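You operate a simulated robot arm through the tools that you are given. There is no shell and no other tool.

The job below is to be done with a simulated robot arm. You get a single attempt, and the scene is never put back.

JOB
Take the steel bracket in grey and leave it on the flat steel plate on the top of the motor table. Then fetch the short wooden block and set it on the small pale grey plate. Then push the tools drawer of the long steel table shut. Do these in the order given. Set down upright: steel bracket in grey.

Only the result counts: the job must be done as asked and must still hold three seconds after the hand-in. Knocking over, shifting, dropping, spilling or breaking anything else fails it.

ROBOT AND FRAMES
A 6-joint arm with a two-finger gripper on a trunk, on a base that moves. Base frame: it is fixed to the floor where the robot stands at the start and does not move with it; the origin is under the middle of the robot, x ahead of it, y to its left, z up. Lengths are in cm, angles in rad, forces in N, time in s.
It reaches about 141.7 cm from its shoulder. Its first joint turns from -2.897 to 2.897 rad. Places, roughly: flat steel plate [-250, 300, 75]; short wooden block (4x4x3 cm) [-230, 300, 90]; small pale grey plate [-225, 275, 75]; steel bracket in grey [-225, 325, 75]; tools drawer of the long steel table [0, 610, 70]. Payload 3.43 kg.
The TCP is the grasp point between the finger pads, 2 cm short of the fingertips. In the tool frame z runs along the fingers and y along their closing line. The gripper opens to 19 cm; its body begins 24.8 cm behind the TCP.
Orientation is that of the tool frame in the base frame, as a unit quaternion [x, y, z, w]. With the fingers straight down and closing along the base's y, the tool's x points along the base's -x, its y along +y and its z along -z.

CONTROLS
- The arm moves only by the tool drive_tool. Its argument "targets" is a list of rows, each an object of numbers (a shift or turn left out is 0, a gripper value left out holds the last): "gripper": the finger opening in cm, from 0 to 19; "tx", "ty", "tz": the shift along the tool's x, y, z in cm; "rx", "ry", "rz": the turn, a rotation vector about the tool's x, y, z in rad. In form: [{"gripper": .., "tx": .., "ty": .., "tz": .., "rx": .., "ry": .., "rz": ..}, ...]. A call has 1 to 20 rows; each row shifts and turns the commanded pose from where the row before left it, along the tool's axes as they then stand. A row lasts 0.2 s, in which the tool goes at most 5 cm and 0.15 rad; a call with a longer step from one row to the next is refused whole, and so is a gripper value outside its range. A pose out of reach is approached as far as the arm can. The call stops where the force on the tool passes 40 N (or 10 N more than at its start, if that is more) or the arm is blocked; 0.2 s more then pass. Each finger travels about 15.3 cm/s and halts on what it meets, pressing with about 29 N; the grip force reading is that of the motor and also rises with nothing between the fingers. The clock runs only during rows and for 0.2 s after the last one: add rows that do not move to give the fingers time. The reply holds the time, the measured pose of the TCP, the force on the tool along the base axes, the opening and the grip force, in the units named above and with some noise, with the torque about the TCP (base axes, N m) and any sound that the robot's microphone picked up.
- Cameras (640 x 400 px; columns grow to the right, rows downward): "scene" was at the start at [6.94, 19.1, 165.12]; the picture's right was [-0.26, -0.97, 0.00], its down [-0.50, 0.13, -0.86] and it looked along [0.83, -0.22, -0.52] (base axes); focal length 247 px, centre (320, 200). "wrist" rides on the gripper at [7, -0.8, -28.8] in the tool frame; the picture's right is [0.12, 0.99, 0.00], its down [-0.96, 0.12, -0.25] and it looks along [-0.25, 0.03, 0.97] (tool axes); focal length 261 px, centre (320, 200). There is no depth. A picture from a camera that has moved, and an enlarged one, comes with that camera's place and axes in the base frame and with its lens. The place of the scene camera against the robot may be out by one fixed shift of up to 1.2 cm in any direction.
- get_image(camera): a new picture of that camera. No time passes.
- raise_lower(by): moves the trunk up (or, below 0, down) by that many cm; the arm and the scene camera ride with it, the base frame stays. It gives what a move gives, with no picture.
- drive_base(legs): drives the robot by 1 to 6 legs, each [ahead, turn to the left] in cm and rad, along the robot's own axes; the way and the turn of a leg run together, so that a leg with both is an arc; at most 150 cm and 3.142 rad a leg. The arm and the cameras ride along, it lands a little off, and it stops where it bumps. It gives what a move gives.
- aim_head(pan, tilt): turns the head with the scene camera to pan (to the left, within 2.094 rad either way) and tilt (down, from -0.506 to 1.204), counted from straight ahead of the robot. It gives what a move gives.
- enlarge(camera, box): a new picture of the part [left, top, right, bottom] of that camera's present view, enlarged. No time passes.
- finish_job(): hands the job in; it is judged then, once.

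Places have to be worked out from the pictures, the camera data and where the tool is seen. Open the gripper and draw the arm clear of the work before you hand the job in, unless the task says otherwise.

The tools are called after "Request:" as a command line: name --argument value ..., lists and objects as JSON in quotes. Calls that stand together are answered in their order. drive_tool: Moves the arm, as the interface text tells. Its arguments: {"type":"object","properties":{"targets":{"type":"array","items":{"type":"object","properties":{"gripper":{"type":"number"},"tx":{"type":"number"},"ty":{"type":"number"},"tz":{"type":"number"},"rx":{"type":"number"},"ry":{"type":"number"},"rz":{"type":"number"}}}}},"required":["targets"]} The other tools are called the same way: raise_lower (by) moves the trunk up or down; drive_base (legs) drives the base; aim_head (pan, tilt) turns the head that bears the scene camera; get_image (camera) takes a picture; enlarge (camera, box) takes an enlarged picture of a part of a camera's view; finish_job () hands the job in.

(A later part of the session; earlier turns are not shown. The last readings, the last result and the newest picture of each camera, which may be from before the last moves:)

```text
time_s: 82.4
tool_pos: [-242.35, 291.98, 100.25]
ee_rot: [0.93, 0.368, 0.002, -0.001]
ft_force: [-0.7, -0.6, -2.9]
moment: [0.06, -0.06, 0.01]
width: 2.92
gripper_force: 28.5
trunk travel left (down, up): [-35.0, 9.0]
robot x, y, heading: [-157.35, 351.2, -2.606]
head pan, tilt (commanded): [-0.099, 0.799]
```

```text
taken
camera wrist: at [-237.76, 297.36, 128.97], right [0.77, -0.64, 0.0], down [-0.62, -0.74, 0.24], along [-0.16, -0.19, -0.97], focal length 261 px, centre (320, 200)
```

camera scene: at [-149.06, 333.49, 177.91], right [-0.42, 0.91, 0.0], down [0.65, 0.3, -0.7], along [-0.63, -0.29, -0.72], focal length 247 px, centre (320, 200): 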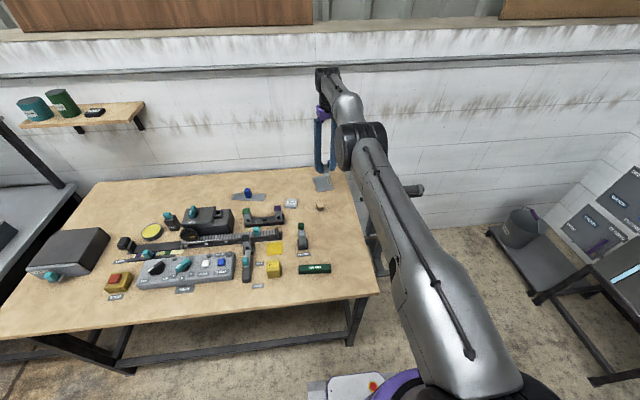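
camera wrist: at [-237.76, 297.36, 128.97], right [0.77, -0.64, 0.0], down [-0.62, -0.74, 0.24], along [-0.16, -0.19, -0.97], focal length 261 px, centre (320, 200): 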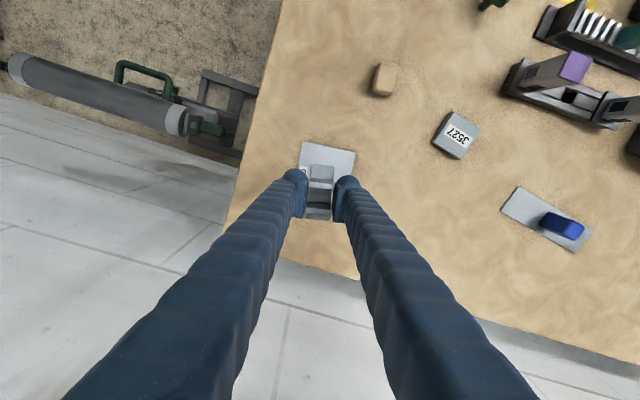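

The TCP is now at [-242.35, 292.0], nearly over the plate centre. I enlarge to check the plate's outline against the bracket.

Request:
enlarge --camera "wrist" --box '[240, 120, 400, 220]'

Request:
enlarge --camera "scene" --box '[290, 120, 370, 200]'

```text
4.00 times, centred on (320, 170) of wrist
camera zoom: at [-237.76, 297.36, 128.97], right [0.77, -0.64, 0.0], down [-0.62, -0.74, 0.24], along [-0.16, -0.19, -0.97], focal length 1043 px, centre (320, 320)
```

zoom: 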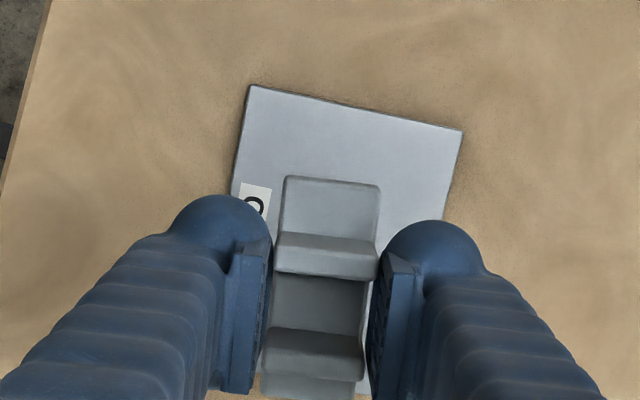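

```text
5.00 times, centred on (330, 160) of scene
camera zoom: at [-152.75, 331.3, 177.88], right [-0.42, 0.91, 0.0], down [0.65, 0.3, -0.7], along [-0.63, -0.29, -0.72], focal length 1237 px, centre (270, 400)
```

zoom: 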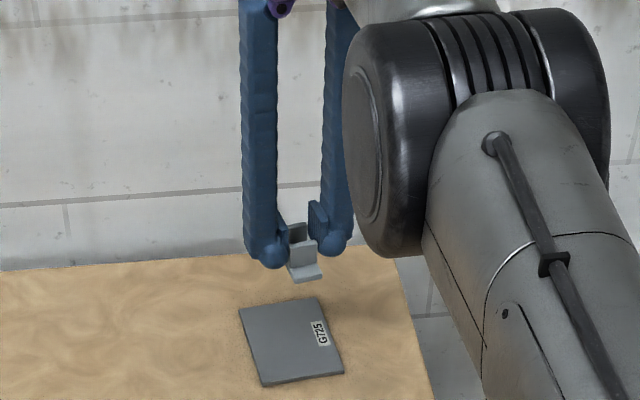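

The plate centre lies about 0.6–0.9 cm toward −x and 0.6 cm toward +y of the TCP's foot point. I correct that, turn slightly to match the plate, and descend to z≈91.

Request:
drive_tool --targets '[{"tx": -0.6, "ty": 0.7, "tz": 1.5, "rz": 0.08}, {"tz": 4.0}, {"tz": 3.7}, {}, {}]'

Request:
enlarge --camera "wrist" --box '[240, 120, 400, 220]'

Request:
enlarge --camera "scene" --box '[290, 140, 370, 220]'

```text
time_s: 83.6
tool_pos: [-242.11, 291.68, 91.05]
ee_rot: [0.944, 0.33, 0.001, -0.001]
ft_force: [-1.8, 0.0, -2.8]
moment: [0.01, 0.01, -0.02]
width: 2.91
gripper_force: 28.9
out of reach, approached as far as the arm can: row 1
trunk travel left (down, up): [-35.0, 9.0]
robot x, y, heading: [-157.41, 351.08, -2.607]
head pan, tilt (commanded): [-0.099, 0.799]
```

```text
4.00 times, centred on (320, 170) of wrist
camera zoom: at [-237.02, 296.63, 119.83], right [0.71, -0.7, 0.0], down [-0.68, -0.69, 0.25], along [-0.17, -0.18, -0.97], focal length 1043 px, centre (320, 320)
```

zoom: 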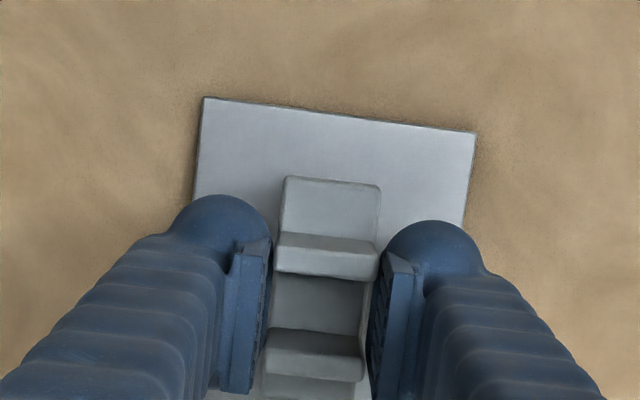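

```text
5.00 times, centred on (330, 180) of scene
camera zoom: at [-152.65, 331.38, 177.9], right [-0.42, 0.91, 0.0], down [0.65, 0.3, -0.7], along [-0.63, -0.29, -0.72], focal length 1237 px, centre (270, 300)
```

zoom: 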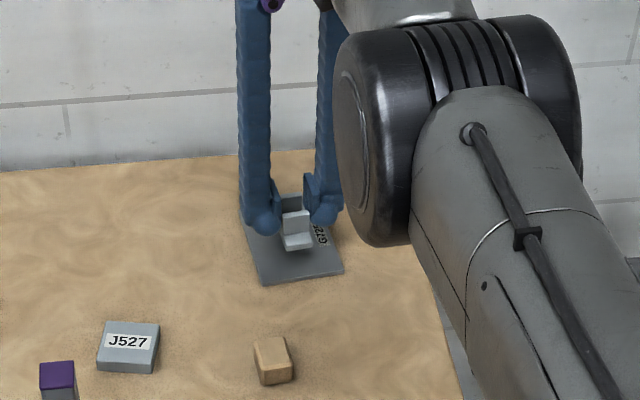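

The bracket is centred over the plate within about half a cm. I descend slowly toward contact, expected near z≈88.8.

Request:
drive_tool --targets '[{"tz": 1.0}, {"tz": 0.7}, {}, {}]'

Request:
drive_tool --targets '[{"tz": 0.3}, {}]'

```text
time_s: 84.6
tool_pos: [-241.99, 291.64, 89.33]
ee_rot: [0.944, 0.331, 0.0, 0.0]
ft_force: [0.5, -0.5, -2.2]
moment: [-0.02, 0.0, 0.03]
width: 2.92
gripper_force: 28.2
trunk travel left (down, up): [-35.0, 9.0]
robot x, y, heading: [-157.46, 351.06, -2.609]
head pan, tilt (commanded): [-0.099, 0.799]
```

```text
time_s: 85.2
tool_pos: [-241.71, 291.59, 89.11]
ee_rot: [0.944, 0.33, 0.0, 0.0]
ft_force: [-0.5, 0.3, -1.2]
moment: [0.01, 0.0, 0.01]
width: 2.9
gripper_force: 28.8
trunk travel left (down, up): [-35.0, 9.0]
robot x, y, heading: [-157.48, 351.33, -2.61]
head pan, tilt (commanded): [-0.099, 0.799]
```

Still no firm contact (force z about −1 to −2 N). I continue down in small steps.

Request:
drive_tool --targets '[{"tz": 0.2}, {}]'

Request:
drive_tool --targets '[{"tz": 0.15}, {}]'

```text
time_s: 85.8
tool_pos: [-241.84, 291.56, 88.84]
ee_rot: [0.944, 0.331, 0.001, 0.0]
ft_force: [-1.4, 1.1, 1.1]
moment: [-0.07, 0.08, -0.04]
width: 2.89
gripper_force: 29.4
trunk travel left (down, up): [-35.0, 9.0]
robot x, y, heading: [-157.49, 350.69, -2.606]
head pan, tilt (commanded): [-0.099, 0.799]
```

```text
time_s: 86.4
tool_pos: [-241.77, 291.45, 88.78]
ee_rot: [0.944, 0.33, -0.001, 0.0]
ft_force: [-0.9, -0.8, 7.6]
moment: [0.14, -0.19, -0.05]
width: 2.92
gripper_force: 29.1
trunk travel left (down, up): [-35.0, 9.0]
robot x, y, heading: [-157.39, 351.1, -2.609]
head pan, tilt (commanded): [-0.099, 0.799]
```

Contact shows (force z +7.6 N at z≈88.8). I open the fingers gently and check before lifting.

Request:
drive_tool --targets '[{"gripper": 3.6}, {}, {"gripper": 6.5}, {}, {}]'

Request:
enlarge --camera "wrist" --box '[240, 120, 400, 220]'

```text
time_s: 87.6
tool_pos: [-241.65, 291.42, 88.83]
ee_rot: [0.944, 0.329, 0.001, -0.001]
ft_force: [0.2, -0.6, -1.2]
moment: [0.01, 0.01, 0.02]
width: 6.51
gripper_force: 0.1
trunk travel left (down, up): [-35.0, 9.0]
robot x, y, heading: [-157.38, 350.59, -2.601]
head pan, tilt (commanded): [-0.099, 0.799]
```

```text
4.00 times, centred on (320, 170) of wrist
camera zoom: at [-236.72, 296.54, 117.6], right [0.71, -0.7, 0.0], down [-0.68, -0.69, 0.25], along [-0.17, -0.17, -0.97], focal length 1043 px, centre (320, 320)
```

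zoom: 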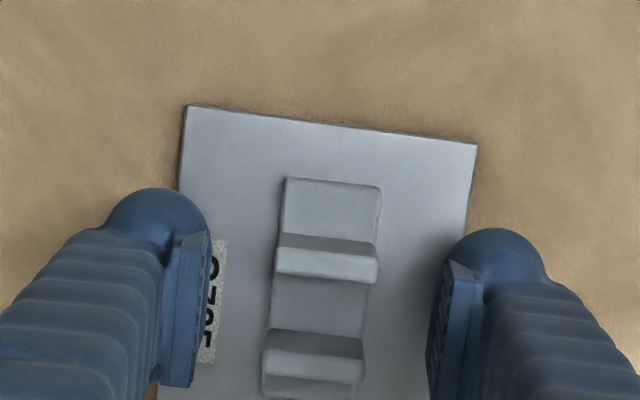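

The bracket rests upright in the middle of the plate and the fingers are clear. I lift straight up and verify.

Request:
drive_tool --targets '[{"tz": -2}, {"tz": -4}, {"tz": -4}, {"tz": -4}, {}]'

Request:
get_image --camera "wrist"

Request:
enlarge --camera "scene" --box '[270, 150, 370, 250]'

```text
time_s: 88.8
tool_pos: [-241.94, 291.73, 102.91]
ee_rot: [0.944, 0.331, 0.001, 0.0]
ft_force: [0.1, -0.3, 1.7]
moment: [-0.01, 0.0, 0.01]
width: 6.48
gripper_force: 0.0
trunk travel left (down, up): [-35.0, 9.0]
robot x, y, heading: [-157.63, 350.81, -2.608]
head pan, tilt (commanded): [-0.099, 0.799]
```

```text
taken
camera wrist: at [-236.84, 296.8, 131.62], right [0.71, -0.7, 0.0], down [-0.68, -0.69, 0.25], along [-0.17, -0.18, -0.97], focal length 261 px, centre (320, 200)
```

wrist: 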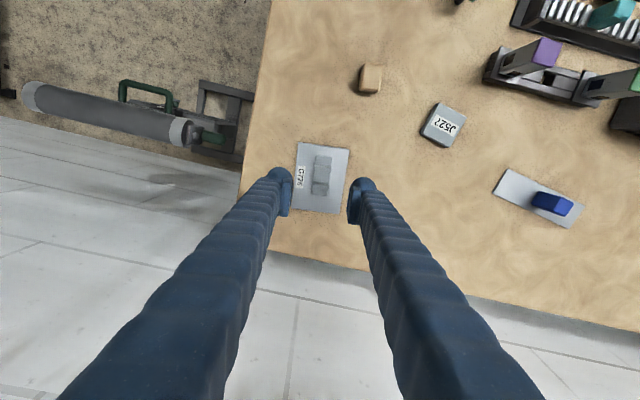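

```text
4.00 times, centred on (320, 200) of scene
camera zoom: at [-152.56, 331.44, 177.9], right [-0.42, 0.91, 0.0], down [0.65, 0.3, -0.7], along [-0.63, -0.29, -0.72], focal length 989 px, centre (320, 200)
```

zoom: 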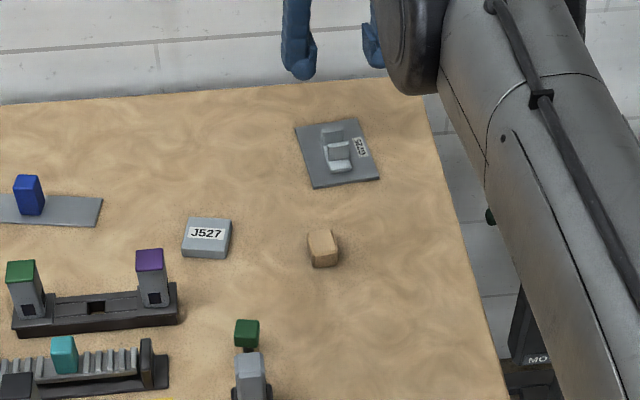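

The bracket stands upright on G725. Now I enlarge the wrist view on the block and the J527 tile to refine their positions and orientations.

Request:
enlarge --camera "wrist" --box '[330, 50, 410, 100]'

Request:
enlarge --camera "wrist" --box '[400, 100, 480, 150]'

```text
8.00 times, centred on (370, 75) of wrist
camera zoom: at [-236.84, 296.8, 131.62], right [0.71, -0.7, 0.0], down [-0.68, -0.69, 0.25], along [-0.17, -0.18, -0.97], focal length 2085 px, centre (-80, 1200)
```

zoom: 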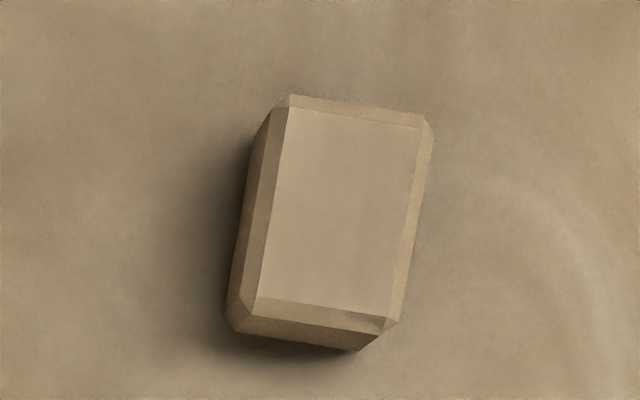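

```text
8.00 times, centred on (440, 125) of wrist
camera zoom: at [-236.84, 296.8, 131.62], right [0.71, -0.7, 0.0], down [-0.68, -0.69, 0.25], along [-0.17, -0.18, -0.97], focal length 2085 px, centre (-640, 800)
```

zoom: 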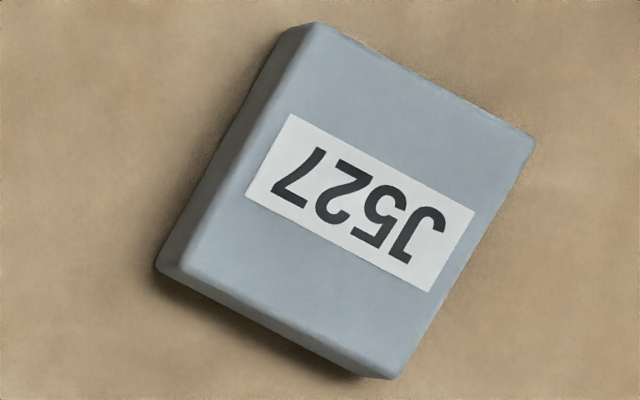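

Block: about 3×4 cm footprint, long axis already along the tool's x, centre ≈[-225.3,297.2]; tile centre ≈[-221.1,283.5], turned ~0.36 rad. I move above the block at z≈103.

Request:
drive_tool --targets '[{"tx": 4.12, "ty": 1.5, "gripper": 8}, {"tx": 4.12, "ty": 1.5}, {"tx": 4.12, "ty": 1.5}, {"tx": 4.12, "ty": 1.5}, {}, {}]'

Request:
get_image --camera "wrist"

Request:
enlarge --camera "wrist" --box '[280, 145, 360, 195]'

```text
time_s: 90.2
tool_pos: [-239.91, 289.88, 103.21]
ee_rot: [0.944, 0.33, 0.004, -0.002]
ft_force: [-0.2, 0.4, 0.1]
moment: [-0.04, -0.06, 0.01]
width: 8.0
gripper_force: 0.0
out of reach, approached as far as the arm can: row 1, 2, 3, 4
trunk travel left (down, up): [-35.0, 9.0]
robot x, y, heading: [-157.2, 351.08, -2.609]
head pan, tilt (commanded): [-0.099, 0.799]
```

```text
taken
camera wrist: at [-235.05, 294.9, 132.03], right [0.71, -0.7, 0.0], down [-0.68, -0.69, 0.24], along [-0.17, -0.17, -0.97], focal length 261 px, centre (320, 200)
```

wrist: 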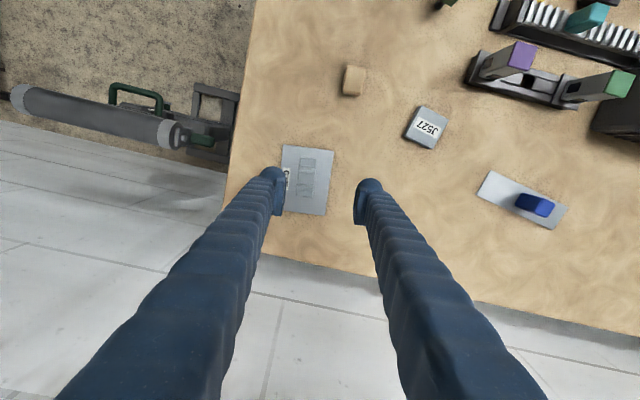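

```text
8.00 times, centred on (320, 170) of wrist
camera zoom: at [-235.05, 294.9, 132.03], right [0.71, -0.7, 0.0], down [-0.68, -0.69, 0.24], along [-0.17, -0.17, -0.97], focal length 2085 px, centre (320, 440)
```

zoom: 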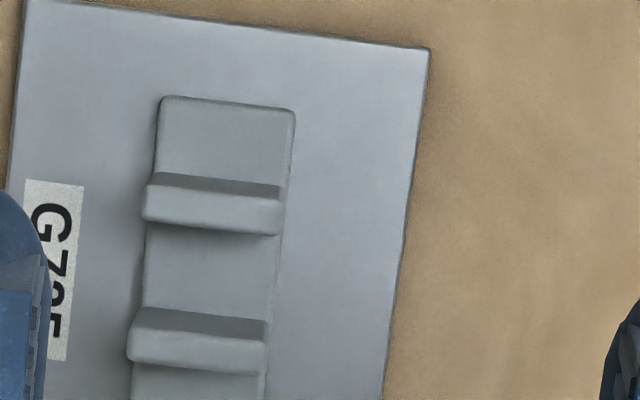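

The arm only crept ~2.5 cm and reports out of reach although the target is nearer to the robot — probably stuck at the stretched configuration. I send idle rows to see whether it keeps converging.

Request:
drive_tool --targets '[{}, {}, {}, {}]'

```text
time_s: 91.2
tool_pos: [-239.83, 289.85, 103.22]
ee_rot: [0.944, 0.33, 0.004, -0.001]
ft_force: [0.0, 0.3, -1.0]
moment: [0.01, 0.0, -0.03]
width: 8.01
gripper_force: 0.0
trunk travel left (down, up): [-35.0, 9.0]
robot x, y, heading: [-157.34, 350.8, -2.609]
head pan, tilt (commanded): [-0.099, 0.799]
```

It stays put and no longer reports out of reach. I try a small pure step toward the robot along tool +x, a bit lower.

Request:
drive_tool --targets '[{"tz": 1.0}, {"tx": 1.0}, {"tx": 1.0}, {}]'

```text
time_s: 92.2
tool_pos: [-239.93, 289.96, 102.19]
ee_rot: [0.944, 0.33, 0.004, -0.001]
ft_force: [-0.4, -0.1, 0.2]
moment: [-0.02, 0.03, 0.02]
width: 7.98
gripper_force: 0.1
out of reach, approached as far as the arm can: row 2, 3
trunk travel left (down, up): [-35.0, 9.0]
robot x, y, heading: [-157.65, 350.9, -2.607]
head pan, tilt (commanded): [-0.099, 0.799]
```

Vertical motion works but radial motion is stuck at full stretch; lower poses bend the elbow. I lower 5 cm (fingertips stay ~4 cm above the bracket) and try again toward the robot.

Request:
drive_tool --targets '[{"tz": 2.5}, {"tz": 2.5}, {}, {"tx": 1.0}, {"tx": 1.0}, {}]'

```text
time_s: 93.6
tool_pos: [-240.25, 289.89, 97.38]
ee_rot: [0.944, 0.331, 0.002, -0.002]
ft_force: [0.0, -0.7, 0.5]
moment: [0.0, 0.01, -0.02]
width: 8.0
gripper_force: 0.0
out of reach, approached as far as the arm can: row 1, 4, 5
trunk travel left (down, up): [-35.0, 9.0]
robot x, y, heading: [-157.37, 351.22, -2.605]
head pan, tilt (commanded): [-0.099, 0.799]
```

Still stuck along +x. I look at the arm's configuration in the scene picture.

Request:
aim_head --pan -0.5 --tilt 0.45

Request:
get_image --camera "scene"

```text
time_s: 94.5
tool_pos: [-240.23, 289.82, 97.33]
ee_rot: [0.944, 0.331, 0.003, -0.001]
ft_force: [-0.4, -0.1, 0.0]
moment: [0.01, -0.02, -0.03]
width: 8.0
gripper_force: 0.1
trunk travel left (down, up): [-35.0, 9.0]
robot x, y, heading: [-157.25, 351.26, -2.606]
head pan, tilt (commanded): [-0.499, 0.45]
```

```text
taken
camera scene: at [-154.46, 334.48, 180.94], right [-0.04, 1.0, 0.0], down [0.44, 0.02, -0.9], along [-0.9, -0.03, -0.44], focal length 247 px, centre (320, 200)
```

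scene: 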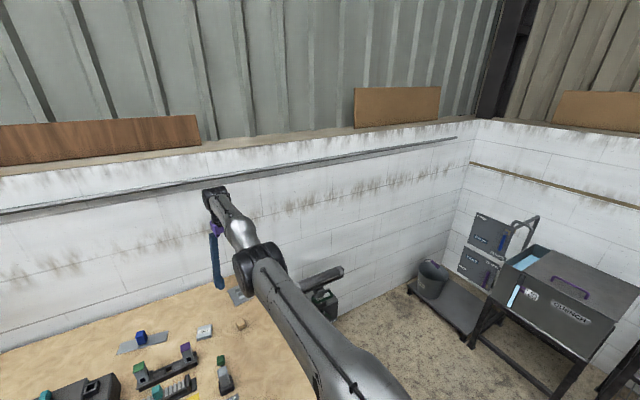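

The arm looks completely straight, so the solver sits in the elbow singularity. I raise the trunk 9 cm and then lower the hand relative to the shoulder with a small inward component to bend the elbow.

Request:
raise_lower --by 9

Request:
drive_tool --targets '[{"tz": 3.0, "tx": 0.5}, {"tz": 3.0, "tx": 0.5}, {"tz": 2.0, "tx": 0.5}, {}]'

```text
time_s: 95.7
tool_pos: [-240.27, 289.91, 106.27]
ee_rot: [0.944, 0.33, 0.003, -0.002]
ft_force: [1.2, 0.3, 0.1]
moment: [0.0, 0.01, 0.02]
width: 8.01
gripper_force: 0.0
trunk travel left (down, up): [-44.0, 0.0]
robot x, y, heading: [-157.08, 350.98, -2.608]
head pan, tilt (commanded): [-0.499, 0.45]
```

```text
time_s: 96.7
tool_pos: [-239.91, 290.05, 98.29]
ee_rot: [0.944, 0.33, 0.005, -0.002]
ft_force: [0.0, 0.1, 0.5]
moment: [-0.01, 0.01, 0.03]
width: 8.0
gripper_force: 0.0
out of reach, approached as far as the arm can: row 1, 2, 3
trunk travel left (down, up): [-44.0, 0.0]
robot x, y, heading: [-157.44, 351.12, -2.609]
head pan, tilt (commanded): [-0.499, 0.45]
```

It moved inward slightly. I test pure inward steps again from this lower relative pose.

Request:
drive_tool --targets '[{"tx": 2.0}, {"tx": 2.0}, {"tx": 2.0}, {}, {}]'

```text
time_s: 97.9
tool_pos: [-239.94, 290.22, 98.29]
ee_rot: [0.944, 0.33, 0.005, -0.002]
ft_force: [0.2, 0.0, -0.7]
moment: [-0.01, 0.0, -0.02]
width: 7.99
gripper_force: 0.1
out of reach, approached as far as the arm can: row 1, 2, 3
trunk travel left (down, up): [-44.0, 0.0]
robot x, y, heading: [-157.18, 351.12, -2.607]
head pan, tilt (commanded): [-0.499, 0.45]
```

No inward motion. I take a closer look at the arm's shape to see whether the elbow is bent upward or downward.

Request:
aim_head --pan -0.6 --tilt 0.8

Request:
get_image --camera "scene"

Request:
aim_head --pan -1.1 --tilt 0.9

Request:
get_image --camera "scene"

```text
time_s: 98.8
tool_pos: [-240.05, 290.09, 98.3]
ee_rot: [0.944, 0.331, 0.005, -0.002]
ft_force: [0.6, -0.4, -0.3]
moment: [-0.01, 0.01, -0.01]
width: 7.99
gripper_force: 0.0
trunk travel left (down, up): [-44.0, 0.0]
robot x, y, heading: [-157.15, 350.96, -2.605]
head pan, tilt (commanded): [-0.6, 0.799]
```

```text
taken
camera scene: at [-153.33, 335.34, 186.91], right [0.07, 1.0, 0.0], down [0.72, -0.05, -0.7], along [-0.7, 0.05, -0.72], focal length 247 px, centre (320, 200)
```

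scene: 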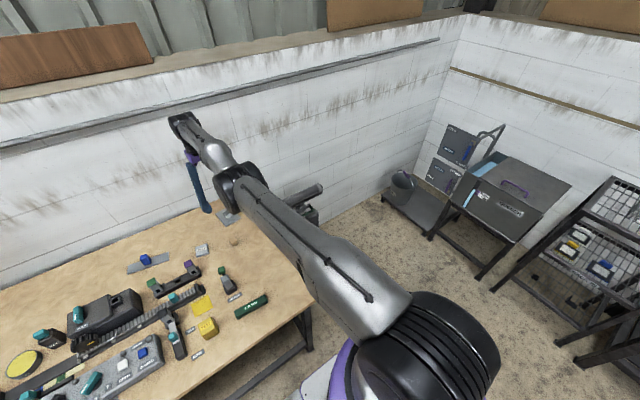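

```text
time_s: 99.7
tool_pos: [-240.18, 290.17, 98.3]
ee_rot: [0.944, 0.33, 0.004, -0.002]
ft_force: [-0.2, -0.2, 0.8]
moment: [0.02, 0.02, 0.0]
width: 8.01
gripper_force: 0.0
trunk travel left (down, up): [-44.0, 0.0]
robot x, y, heading: [-157.23, 350.95, -2.604]
head pan, tilt (commanded): [-1.1, 0.901]
```

```text
taken
camera scene: at [-151.66, 338.85, 186.12], right [0.54, 0.84, 0.0], down [0.66, -0.42, -0.62], along [-0.52, 0.33, -0.78], focal length 247 px, centre (320, 200)
```

scene: 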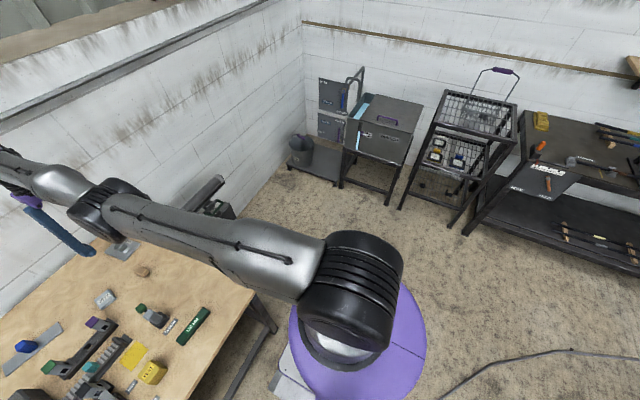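

The arm is nearly straight and level now. Inward motion from full stretch needs large elbow turns for small steps, so I try many very small inward steps combined with slight lowering.

Request:
drive_tool --targets '[{"tz": 0.3, "tx": 0.1}, {"tz": 0.3, "tx": 0.1}, {"tz": 0.3, "tx": 0.1}, {"tz": 0.3, "tx": 0.1}, {"tz": 0.3, "tx": 0.1}, {"tz": 0.3, "tx": 0.1}, {"tz": 0.3, "tx": 0.2}, {"tz": 0.3, "tx": 0.2}, {"tz": 0.3, "tx": 0.2}, {"tx": 0.3}, {"tx": 0.3}, {"tx": 0.3}, {"tx": 0.5}, {"tx": 0.5}, {}]'

```text
time_s: 102.9
tool_pos: [-239.93, 290.41, 95.54]
ee_rot: [0.944, 0.33, 0.006, -0.002]
ft_force: [-0.3, 0.4, 0.1]
moment: [0.02, 0.02, -0.01]
width: 7.98
gripper_force: 0.1
out of reach, approached as far as the arm can: row 3, 7, 9, 11, 12, 13, 14
trunk travel left (down, up): [-44.0, 0.0]
robot x, y, heading: [-157.45, 351.12, -2.604]
head pan, tilt (commanded): [-1.1, 0.901]
```

The straight arm won't bend with pure shifts; turning the hand so the fingers swing toward the robot while the wrist stays put should make the elbow bend upward. I command pitch (ry +0.1 per row) with a matching inward shift, well above the parts.

Request:
drive_tool --targets '[{"tx": 4.6, "ry": 0.1}, {"tx": 4.6, "ry": 0.1}, {"tx": 4.6, "ry": 0.1}, {"tx": 4.6, "ry": 0.1}, {}, {}]'

```text
time_s: 104.3
tool_pos: [-227.18, 300.51, 98.27]
ee_rot: [0.924, 0.323, 0.193, -0.068]
ft_force: [-0.2, -0.3, -0.8]
moment: [0.01, -0.01, -0.01]
width: 8.02
gripper_force: 0.1
out of reach, approached as far as the arm can: row 1, 2, 3, 4
trunk travel left (down, up): [-44.0, 0.0]
robot x, y, heading: [-157.25, 351.04, -2.609]
head pan, tilt (commanded): [-1.1, 0.901]
```

The hand pitched as commanded and the TCP came in to [-227, 300.5]. Now I try moving the wrist itself inward (horizontal inward = mix of tool x and z).

Request:
drive_tool --targets '[{"tx": 0.9, "tz": 0.4}, {"tx": 0.9, "tz": 0.4}, {"tx": 1.8, "tz": 0.8}, {"tx": 1.8, "tz": 0.8}, {}]'

```text
time_s: 105.5
tool_pos: [-227.21, 300.53, 98.14]
ee_rot: [0.924, 0.323, 0.193, -0.067]
ft_force: [0.0, -0.6, -0.1]
moment: [0.02, -0.01, -0.02]
width: 7.98
gripper_force: 0.0
out of reach, approached as far as the arm can: row 1, 2, 3, 4
trunk travel left (down, up): [-44.0, 0.0]
robot x, y, heading: [-157.26, 351.32, -2.607]
head pan, tilt (commanded): [-1.1, 0.901]
```

Still no inward motion. I take pictures to see the arm's real shape now, including from a lower tilt.

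Request:
get_image --camera "scene"

Request:
aim_head --pan -0.45 --tilt 0.7

Request:
get_image --camera "scene"

Request:
get_image --camera "wrist"

```text
taken
camera scene: at [-151.65, 338.85, 186.12], right [0.54, 0.84, 0.0], down [0.66, -0.42, -0.62], along [-0.52, 0.33, -0.78], focal length 247 px, centre (320, 200)
```

scene: 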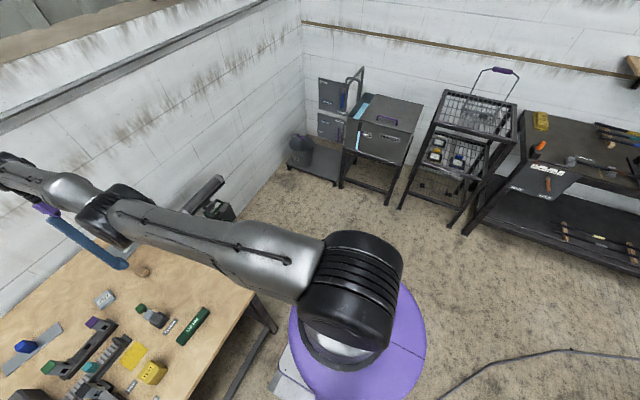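

```text
time_s: 106.5
tool_pos: [-227.1, 300.4, 98.19]
ee_rot: [0.924, 0.324, 0.193, -0.068]
ft_force: [0.2, 0.0, 0.7]
moment: [-0.02, -0.01, 0.01]
width: 7.98
gripper_force: 0.1
trunk travel left (down, up): [-44.0, 0.0]
robot x, y, heading: [-157.42, 351.29, -2.602]
head pan, tilt (commanded): [-0.45, 0.7]
```

```text
taken
camera scene: at [-153.74, 334.1, 187.72], right [-0.08, 1.0, 0.0], down [0.64, 0.05, -0.76], along [-0.76, -0.06, -0.65], focal length 247 px, centre (320, 200)
```

scene: 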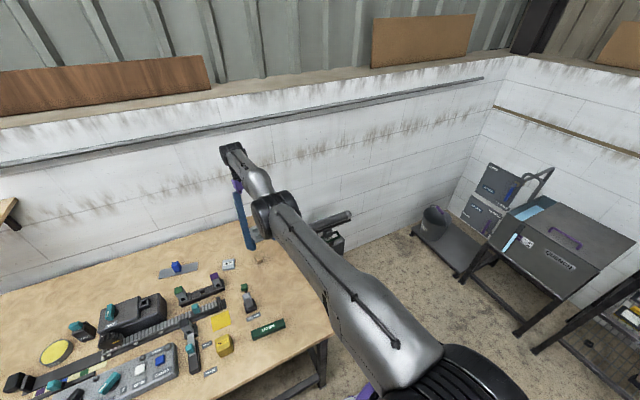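

```text
taken
camera wrist: at [-231.6, 297.97, 127.38], right [0.7, -0.71, 0.05], down [-0.69, -0.7, -0.16], along [0.15, 0.08, -0.99], focal length 261 px, centre (320, 200)
```

wrist: 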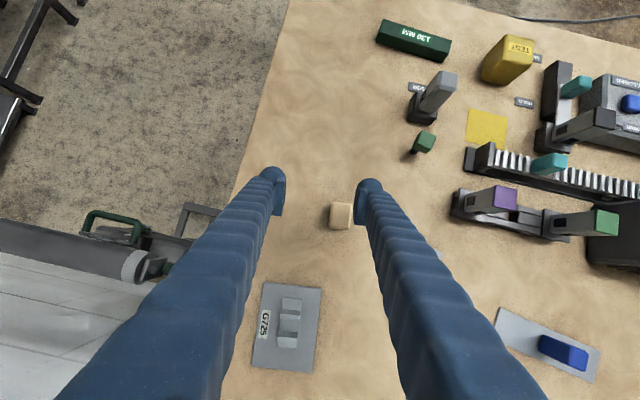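

My reading: the elbow has slipped just past straight to the wrong side, where it sits at its limit. I first command the hand outward to pull the elbow back to straight.

Request:
drive_tool --targets '[{"tx": -0.9, "tz": -0.4}, {"tx": -0.9, "tz": -0.4}, {"tx": -0.9, "tz": -0.4}, {}]'

```text
time_s: 107.5
tool_pos: [-227.59, 300.13, 98.57]
ee_rot: [0.924, 0.324, 0.19, -0.067]
ft_force: [-0.7, 0.3, 0.8]
moment: [0.01, 0.0, -0.01]
width: 7.98
gripper_force: 0.0
out of reach, approached as far as the arm can: row 1, 2, 3
trunk travel left (down, up): [-44.0, 0.0]
robot x, y, heading: [-156.98, 351.28, -2.61]
head pan, tilt (commanded): [-0.45, 0.7]
```

It moved out ~0.5 cm to full stretch, consistent with that. Now I pitch the fingers inward about the wrist with only a slight inward shift, to tip the elbow to the upward side.

Request:
drive_tool --targets '[{"tx": 4.1, "tz": -0.2, "ry": 0.1}, {"tx": 4.15, "tz": -0.2, "ry": 0.1}, {"tx": 4.2, "tz": -0.2, "ry": 0.1}, {}]'

```text
time_s: 108.5
tool_pos: [-219.32, 306.84, 105.15]
ee_rot: [0.886, 0.31, 0.326, -0.114]
ft_force: [-0.4, -0.2, -0.5]
moment: [0.0, -0.05, -0.04]
width: 8.0
gripper_force: 0.1
trunk travel left (down, up): [-44.0, 0.0]
robot x, y, heading: [-157.6, 351.13, -2.609]
head pan, tilt (commanded): [-0.45, 0.7]
```

All rows were reached this time. I test inward movement in growing steps.

Request:
drive_tool --targets '[{"tx": 0.23, "tz": 0.19}, {"tx": 0.23, "tz": 0.19}, {"tx": 0.38, "tz": 0.32}, {"tx": 0.76, "tz": 0.65}, {"tx": 0.76, "tz": 0.65}, {}]'

```text
time_s: 109.9
tool_pos: [-217.0, 308.66, 104.94]
ee_rot: [0.885, 0.311, 0.327, -0.115]
ft_force: [-0.6, 0.5, 0.2]
moment: [-0.01, 0.01, -0.03]
width: 7.99
gripper_force: 0.0
trunk travel left (down, up): [-44.0, 0.0]
robot x, y, heading: [-157.33, 351.4, -2.608]
head pan, tilt (commanded): [-0.45, 0.7]
```

The elbow is free now and the hand moves inward normally. I un-pitch the hand back to vertical with the TCP held in place, which draws the wrist well inside the reach.

Request:
drive_tool --targets '[{"ry": -0.1}, {"ry": -0.1}, {"ry": -0.1}, {"ry": -0.1}, {"ry": -0.1}, {"ry": -0.1}, {"ry": -0.105}, {}]'

Request:
get_image --camera "scene"

Request:
get_image --camera "wrist"

```text
time_s: 111.7
tool_pos: [-217.03, 308.64, 104.92]
ee_rot: [0.944, 0.331, 0.001, 0.0]
ft_force: [0.5, -1.0, -0.4]
moment: [0.05, -0.03, 0.03]
width: 8.01
gripper_force: 0.1
trunk travel left (down, up): [-44.0, 0.0]
robot x, y, heading: [-157.53, 351.11, -2.607]
head pan, tilt (commanded): [-0.45, 0.7]
```

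```text
taken
camera scene: at [-153.83, 334.04, 187.72], right [-0.08, 1.0, 0.0], down [0.64, 0.05, -0.76], along [-0.76, -0.06, -0.65], focal length 247 px, centre (320, 200)
```

scene: 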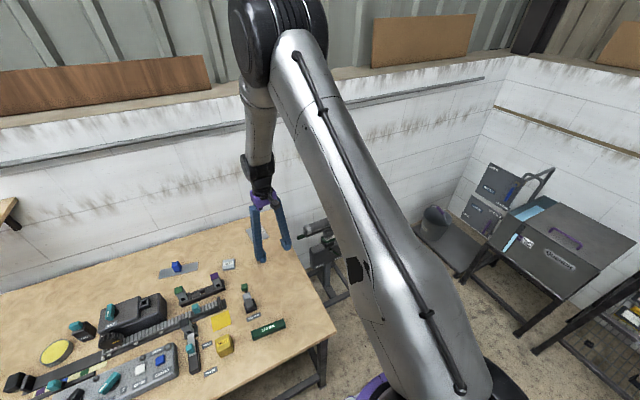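

```text
taken
camera wrist: at [-211.97, 313.73, 133.69], right [0.71, -0.7, 0.0], down [-0.68, -0.69, 0.25], along [-0.17, -0.18, -0.97], focal length 261 px, centre (320, 200)
```

wrist: 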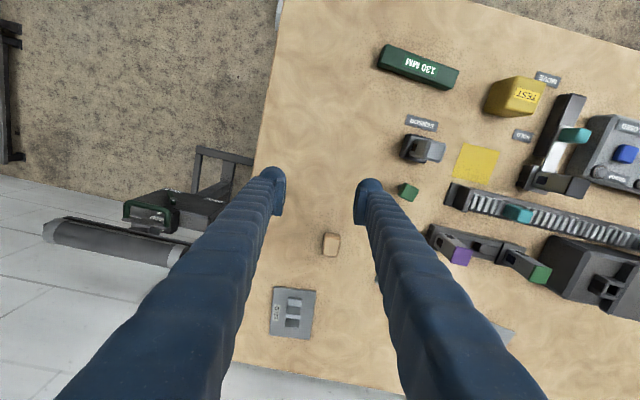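

The elbow is up again and everything on the table is as left. I move over the block at z≈105.

Request:
drive_tool --targets '[{"tx": -4.53, "ty": 1.23}, {"tx": -4.53, "ty": 1.23}, {"tx": -4.53, "ty": 1.23}, {}]'

Request:
get_image --camera "wrist"

Request:
enlarge --camera "wrist" --box '[280, 145, 360, 195]'

```text
time_s: 112.7
tool_pos: [-225.24, 297.58, 104.79]
ee_rot: [0.944, 0.33, -0.001, -0.001]
ft_force: [0.3, 0.6, 0.7]
moment: [-0.01, 0.09, 0.01]
width: 8.0
gripper_force: 0.0
trunk travel left (down, up): [-44.0, 0.0]
robot x, y, heading: [-156.98, 351.37, -2.605]
head pan, tilt (commanded): [-0.45, 0.7]
```

```text
taken
camera wrist: at [-220.1, 302.71, 133.51], right [0.71, -0.7, 0.0], down [-0.68, -0.69, 0.25], along [-0.17, -0.18, -0.97], focal length 261 px, centre (320, 200)
```

wrist: 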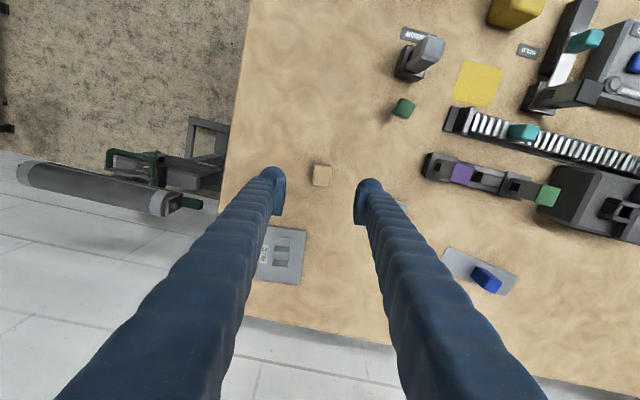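

```text
8.00 times, centred on (320, 170) of wrist
camera zoom: at [-220.1, 302.71, 133.51], right [0.71, -0.7, 0.0], down [-0.68, -0.69, 0.25], along [-0.17, -0.18, -0.97], focal length 2085 px, centre (320, 440)
```

zoom: 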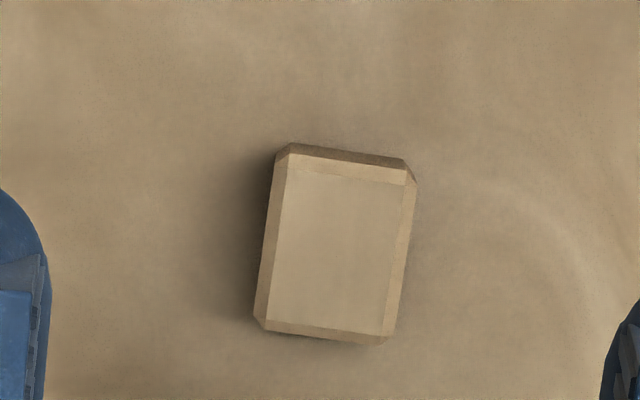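

The block is ~0.4 cm toward tool +y of the TCP line. I correct and descend to z≈88.5 around it.

Request:
drive_tool --targets '[{"ty": 0.4, "tx": -0.05}, {"tz": 4.0}, {"tz": 4.0}, {"tz": 4.0}, {"tz": 2.5}, {"tz": 1.7}, {}]'

Request:
enlarge --camera "wrist" --box '[240, 130, 400, 230]'

```text
time_s: 114.3
tool_pos: [-225.02, 297.3, 88.97]
ee_rot: [0.944, 0.331, 0.0, 0.001]
ft_force: [1.0, 0.4, 0.4]
moment: [-0.04, 0.04, -0.01]
width: 8.01
gripper_force: 0.0
trunk travel left (down, up): [-44.0, 0.0]
robot x, y, heading: [-157.59, 351.12, -2.604]
head pan, tilt (commanded): [-0.45, 0.7]
```

```text
4.00 times, centred on (320, 180) of wrist
camera zoom: at [-219.92, 302.43, 117.76], right [0.71, -0.7, 0.0], down [-0.68, -0.69, 0.25], along [-0.17, -0.18, -0.97], focal length 1043 px, centre (320, 280)
```

zoom: 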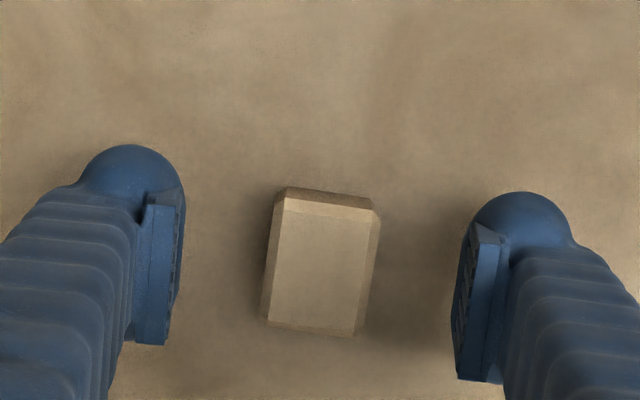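

The block sits centred between the pads. I go down 0.5 cm more and close.

Request:
drive_tool --targets '[{"tz": 0.5}, {"gripper": 2.0}, {}, {}, {}]'

Request:
enlarge --camera "wrist" --box '[240, 130, 400, 230]'

```text
time_s: 115.5
tool_pos: [-225.08, 297.32, 88.42]
ee_rot: [0.944, 0.331, 0.0, 0.0]
ft_force: [-0.8, -0.3, 0.5]
moment: [0.0, -0.02, -0.01]
width: 3.01
gripper_force: 29.3
trunk travel left (down, up): [-44.0, 0.0]
robot x, y, heading: [-157.35, 350.83, -2.61]
head pan, tilt (commanded): [-0.45, 0.7]
```

```text
4.00 times, centred on (320, 180) of wrist
camera zoom: at [-220.05, 302.34, 117.17], right [0.71, -0.7, 0.0], down [-0.68, -0.69, 0.25], along [-0.17, -0.18, -0.97], focal length 1043 px, centre (320, 280)
```

zoom: 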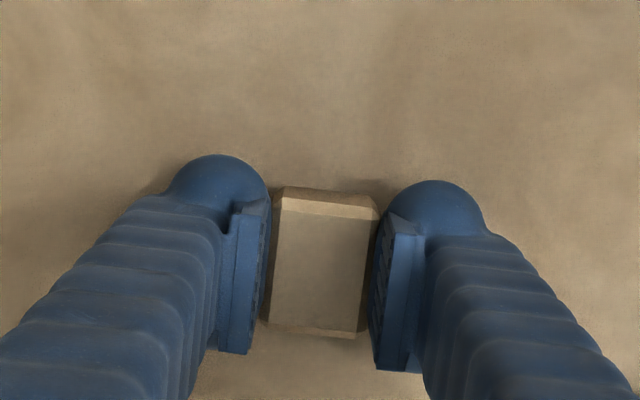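

The block is held (3.01 cm, 29 N). I lift it 12 cm, carry it over to the J527 tile and turn it to match the tile.

Request:
drive_tool --targets '[{"tz": -2}, {"tz": -4}, {"tz": -4}, {"tz": -2}, {"tx": -1.39, "ty": 3.34}, {"tx": -1.39, "ty": 3.34}, {"tx": -1.39, "ty": 3.34}, {"tx": -1.39, "ty": 3.34}, {"rz": 0.12}, {"rz": 0.12}, {"rz": 0.12}, {}, {}]'

Request:
get_image --camera "wrist"

Request:
enlarge --camera "wrist" --box '[240, 120, 400, 220]'

```text
time_s: 118.3
tool_pos: [-221.11, 283.03, 100.49]
ee_rot: [0.988, 0.155, 0.0, 0.0]
ft_force: [0.7, -0.5, -0.8]
moment: [0.0, 0.03, 0.05]
width: 3.03
gripper_force: 28.4
trunk travel left (down, up): [-44.0, 0.0]
robot x, y, heading: [-157.19, 350.97, -2.608]
head pan, tilt (commanded): [-0.45, 0.7]
```

```text
taken
camera wrist: at [-214.52, 286.04, 129.22], right [0.42, -0.91, 0.0], down [-0.88, -0.41, 0.25], along [-0.22, -0.1, -0.97], focal length 261 px, centre (320, 200)
```

wrist: 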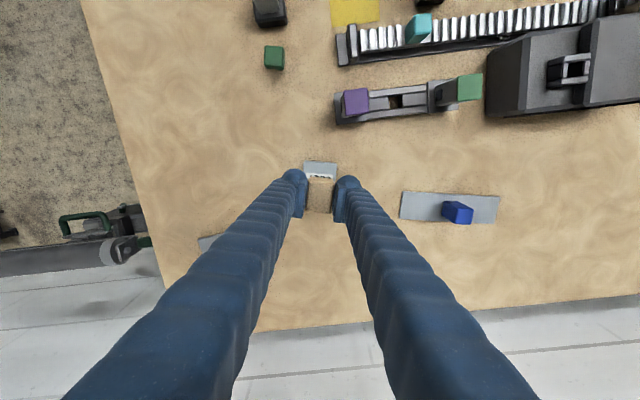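

```text
4.00 times, centred on (320, 170) of wrist
camera zoom: at [-214.52, 286.04, 129.22], right [0.42, -0.91, 0.0], down [-0.88, -0.41, 0.25], along [-0.22, -0.1, -0.97], focal length 1043 px, centre (320, 320)
```

zoom: 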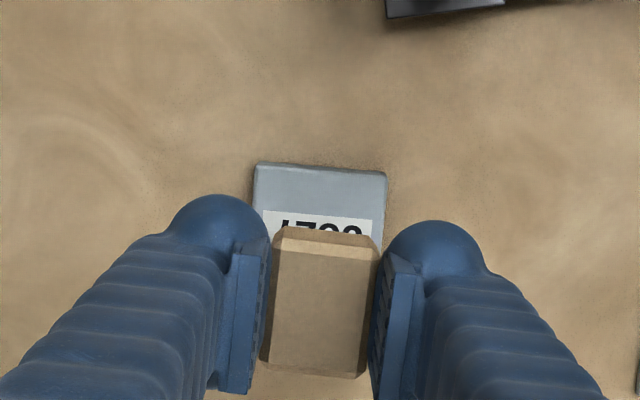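

The label's centre (tile centre) is about 0.3 cm toward tool −x. I correct and descend to z≈91.5.

Request:
drive_tool --targets '[{"tx": -0.3, "tz": 1.0}, {"tz": 4.0}, {"tz": 4.0}, {}]'

Request:
enlarge --camera "wrist" --box '[240, 120, 400, 220]'

Request:
aim_head --pan 0.0 --tilt 0.8

Request:
get_image --camera "scene"

```text
time_s: 119.3
tool_pos: [-221.09, 283.19, 91.31]
ee_rot: [0.988, 0.156, 0.0, 0.0]
ft_force: [0.3, -0.6, -0.2]
moment: [0.02, 0.05, 0.01]
width: 3.03
gripper_force: 29.0
trunk travel left (down, up): [-44.0, 0.0]
robot x, y, heading: [-157.46, 351.32, -2.603]
head pan, tilt (commanded): [-0.45, 0.7]
```

```text
4.00 times, centred on (320, 170) of wrist
camera zoom: at [-214.67, 286.18, 120.24], right [0.42, -0.91, 0.0], down [-0.88, -0.41, 0.25], along [-0.22, -0.1, -0.97], focal length 1043 px, centre (320, 320)
```

zoom: 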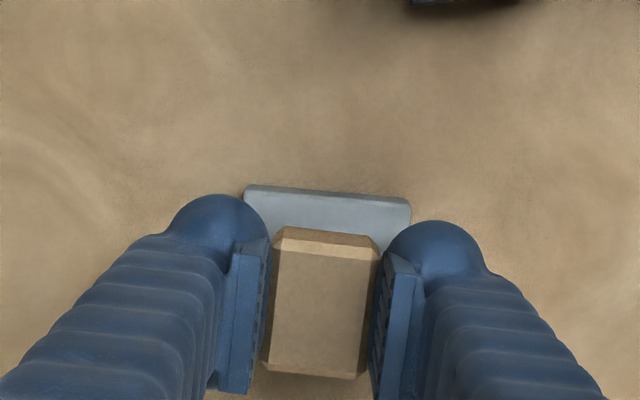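

```text
time_s: 120.2
tool_pos: [-221.12, 283.17, 91.33]
ee_rot: [0.988, 0.156, 0.001, 0.0]
ft_force: [0.6, 0.9, 0.1]
moment: [-0.04, 0.01, 0.03]
width: 2.99
gripper_force: 29.1
trunk travel left (down, up): [-44.0, 0.0]
robot x, y, heading: [-157.62, 350.95, -2.608]
head pan, tilt (commanded): [0.0, 0.799]
```

```text
taken
camera scene: at [-152.22, 330.7, 186.9], right [-0.51, 0.86, 0.0], down [0.62, 0.36, -0.7], along [-0.6, -0.35, -0.72], focal length 247 px, centre (320, 200)
```

scene: 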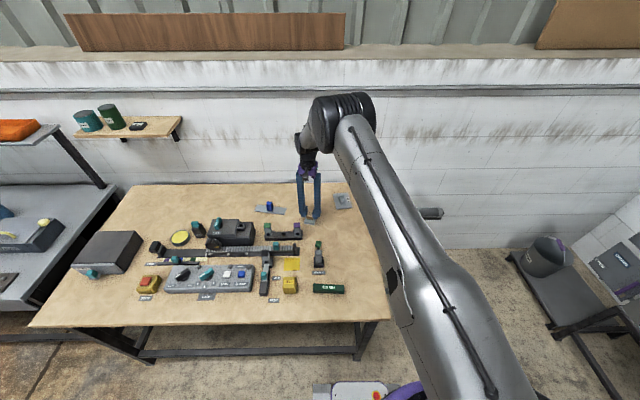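

Well aligned over the tile. I lower in small steps until contact.

Request:
drive_tool --targets '[{"tz": 0.5}, {"tz": 0.4}, {}]'

Request:
drive_tool --targets '[{"tz": 0.2}, {}]'

Request:
drive_tool --targets '[{"tz": 0.2}, {}]'

```text
time_s: 121.0
tool_pos: [-221.32, 283.08, 90.39]
ee_rot: [0.988, 0.157, -0.001, 0.0]
ft_force: [-0.6, 1.2, -0.1]
moment: [-0.01, 0.0, 0.05]
width: 3.01
gripper_force: 28.6
trunk travel left (down, up): [-44.0, 0.0]
robot x, y, heading: [-157.56, 351.05, -2.613]
head pan, tilt (commanded): [0.0, 0.799]
```

```text
time_s: 121.6
tool_pos: [-221.23, 283.21, 90.29]
ee_rot: [0.988, 0.157, 0.0, 0.0]
ft_force: [-0.4, 0.2, -0.7]
moment: [0.01, 0.0, -0.02]
width: 3.03
gripper_force: 28.9
trunk travel left (down, up): [-44.0, 0.0]
robot x, y, heading: [-157.67, 351.15, -2.606]
head pan, tilt (commanded): [0.0, 0.799]
```

```text
time_s: 122.2
tool_pos: [-221.24, 283.13, 90.12]
ee_rot: [0.988, 0.157, 0.0, 0.0]
ft_force: [0.1, 0.0, -0.6]
moment: [-0.01, 0.0, -0.02]
width: 2.99
gripper_force: 29.4
trunk travel left (down, up): [-44.0, 0.0]
robot x, y, heading: [-157.4, 351.04, -2.607]
head pan, tilt (commanded): [0.0, 0.799]
```

No contact yet at z≈90.1. I continue in 0.15 cm steps.

Request:
drive_tool --targets '[{"tz": 0.15}, {}]'

Request:
drive_tool --targets '[{"tz": 0.15}, {}]'

Request:
drive_tool --targets '[{"tz": 0.15}, {}]'

```text
time_s: 122.8
tool_pos: [-221.2, 283.19, 89.96]
ee_rot: [0.988, 0.156, 0.001, -0.001]
ft_force: [0.3, 0.3, 3.2]
moment: [-0.01, 0.01, 0.04]
width: 2.98
gripper_force: 29.0
trunk travel left (down, up): [-44.0, 0.0]
robot x, y, heading: [-157.56, 351.11, -2.61]
head pan, tilt (commanded): [0.0, 0.799]
```

```text
time_s: 123.4
tool_pos: [-221.27, 283.02, 89.85]
ee_rot: [0.988, 0.156, -0.001, 0.0]
ft_force: [0.3, -0.6, 17.0]
moment: [-0.03, 0.0, 0.06]
width: 3.02
gripper_force: 29.0
trunk travel left (down, up): [-44.0, 0.0]
robot x, y, heading: [-157.48, 351.07, -2.609]
head pan, tilt (commanded): [0.0, 0.799]
```

```text
time_s: 124.0
tool_pos: [-221.26, 283.11, 89.75]
ee_rot: [0.988, 0.156, -0.001, 0.0]
ft_force: [-2.3, -1.0, 22.0]
moment: [0.0, 0.05, -0.05]
width: 3.02
gripper_force: 28.8
trunk travel left (down, up): [-44.0, 0.0]
robot x, y, heading: [-157.1, 350.82, -2.61]
head pan, tilt (commanded): [0.0, 0.799]
```

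Contact at z≈89.95; it now presses with 22 N. I ease up 0.2 cm, then open gently.

Request:
drive_tool --targets '[{"tz": -0.2}, {}]'

Request:
drive_tool --targets '[{"gripper": 3.6}, {}, {"gripper": 6.5}, {}, {}]'

Request:
enlarge --camera "wrist" --box '[240, 120, 400, 220]'

```text
time_s: 124.6
tool_pos: [-221.26, 283.25, 89.77]
ee_rot: [0.988, 0.157, 0.001, 0.0]
ft_force: [-1.3, -1.1, 11.6]
moment: [-0.09, 0.07, -0.05]
width: 3.0
gripper_force: 28.4
trunk travel left (down, up): [-44.0, 0.0]
robot x, y, heading: [-157.14, 351.39, -2.612]
head pan, tilt (commanded): [0.0, 0.799]
```

```text
time_s: 125.8
tool_pos: [-221.42, 283.02, 89.78]
ee_rot: [0.988, 0.156, 0.0, 0.0]
ft_force: [-0.3, -0.2, 0.0]
moment: [0.0, -0.01, 0.01]
width: 6.5
gripper_force: 0.1
trunk travel left (down, up): [-44.0, 0.0]
robot x, y, heading: [-157.28, 351.46, -2.607]
head pan, tilt (commanded): [0.0, 0.799]
```

```text
4.00 times, centred on (320, 170) of wrist
camera zoom: at [-214.81, 286.06, 118.56], right [0.42, -0.91, 0.0], down [-0.88, -0.41, 0.25], along [-0.22, -0.1, -0.97], focal length 1043 px, centre (320, 320)
```

zoom: 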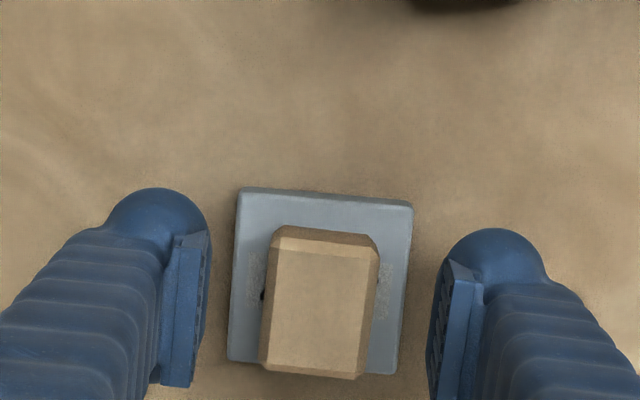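

The block rests centred on J527 and the fingers are clear. I lift straight up and check both placements.

Request:
drive_tool --targets '[{"tz": -2}, {"tz": -4}, {"tz": -4}, {"tz": -4}, {"tz": -3}, {}]'

Request:
get_image --camera "wrist"

Request:
enlarge --camera "scene" --box '[250, 160, 410, 260]'

```text
time_s: 127.2
tool_pos: [-221.27, 282.96, 106.63]
ee_rot: [0.988, 0.156, 0.001, -0.001]
ft_force: [-0.5, 1.1, 0.0]
moment: [0.03, -0.05, -0.01]
width: 6.5
gripper_force: 0.1
trunk travel left (down, up): [-44.0, 0.0]
robot x, y, heading: [-156.93, 351.22, -2.604]
head pan, tilt (commanded): [0.0, 0.799]
```

```text
taken
camera wrist: at [-214.76, 285.86, 135.48], right [0.42, -0.91, 0.0], down [-0.88, -0.41, 0.25], along [-0.22, -0.1, -0.97], focal length 261 px, centre (320, 200)
```

wrist: 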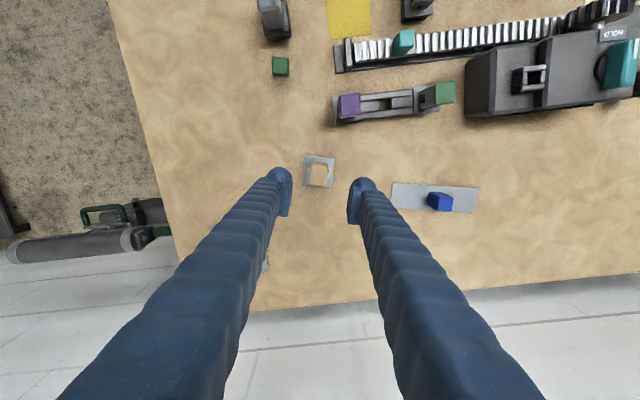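

```text
4.00 times, centred on (330, 210) of scene
camera zoom: at [-152.24, 330.67, 186.89], right [-0.51, 0.86, 0.0], down [0.62, 0.37, -0.7], along [-0.6, -0.35, -0.72], focal length 989 px, centre (280, 160)
```

zoom: 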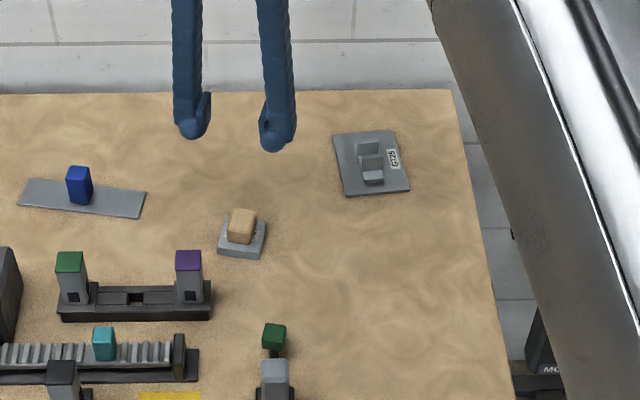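

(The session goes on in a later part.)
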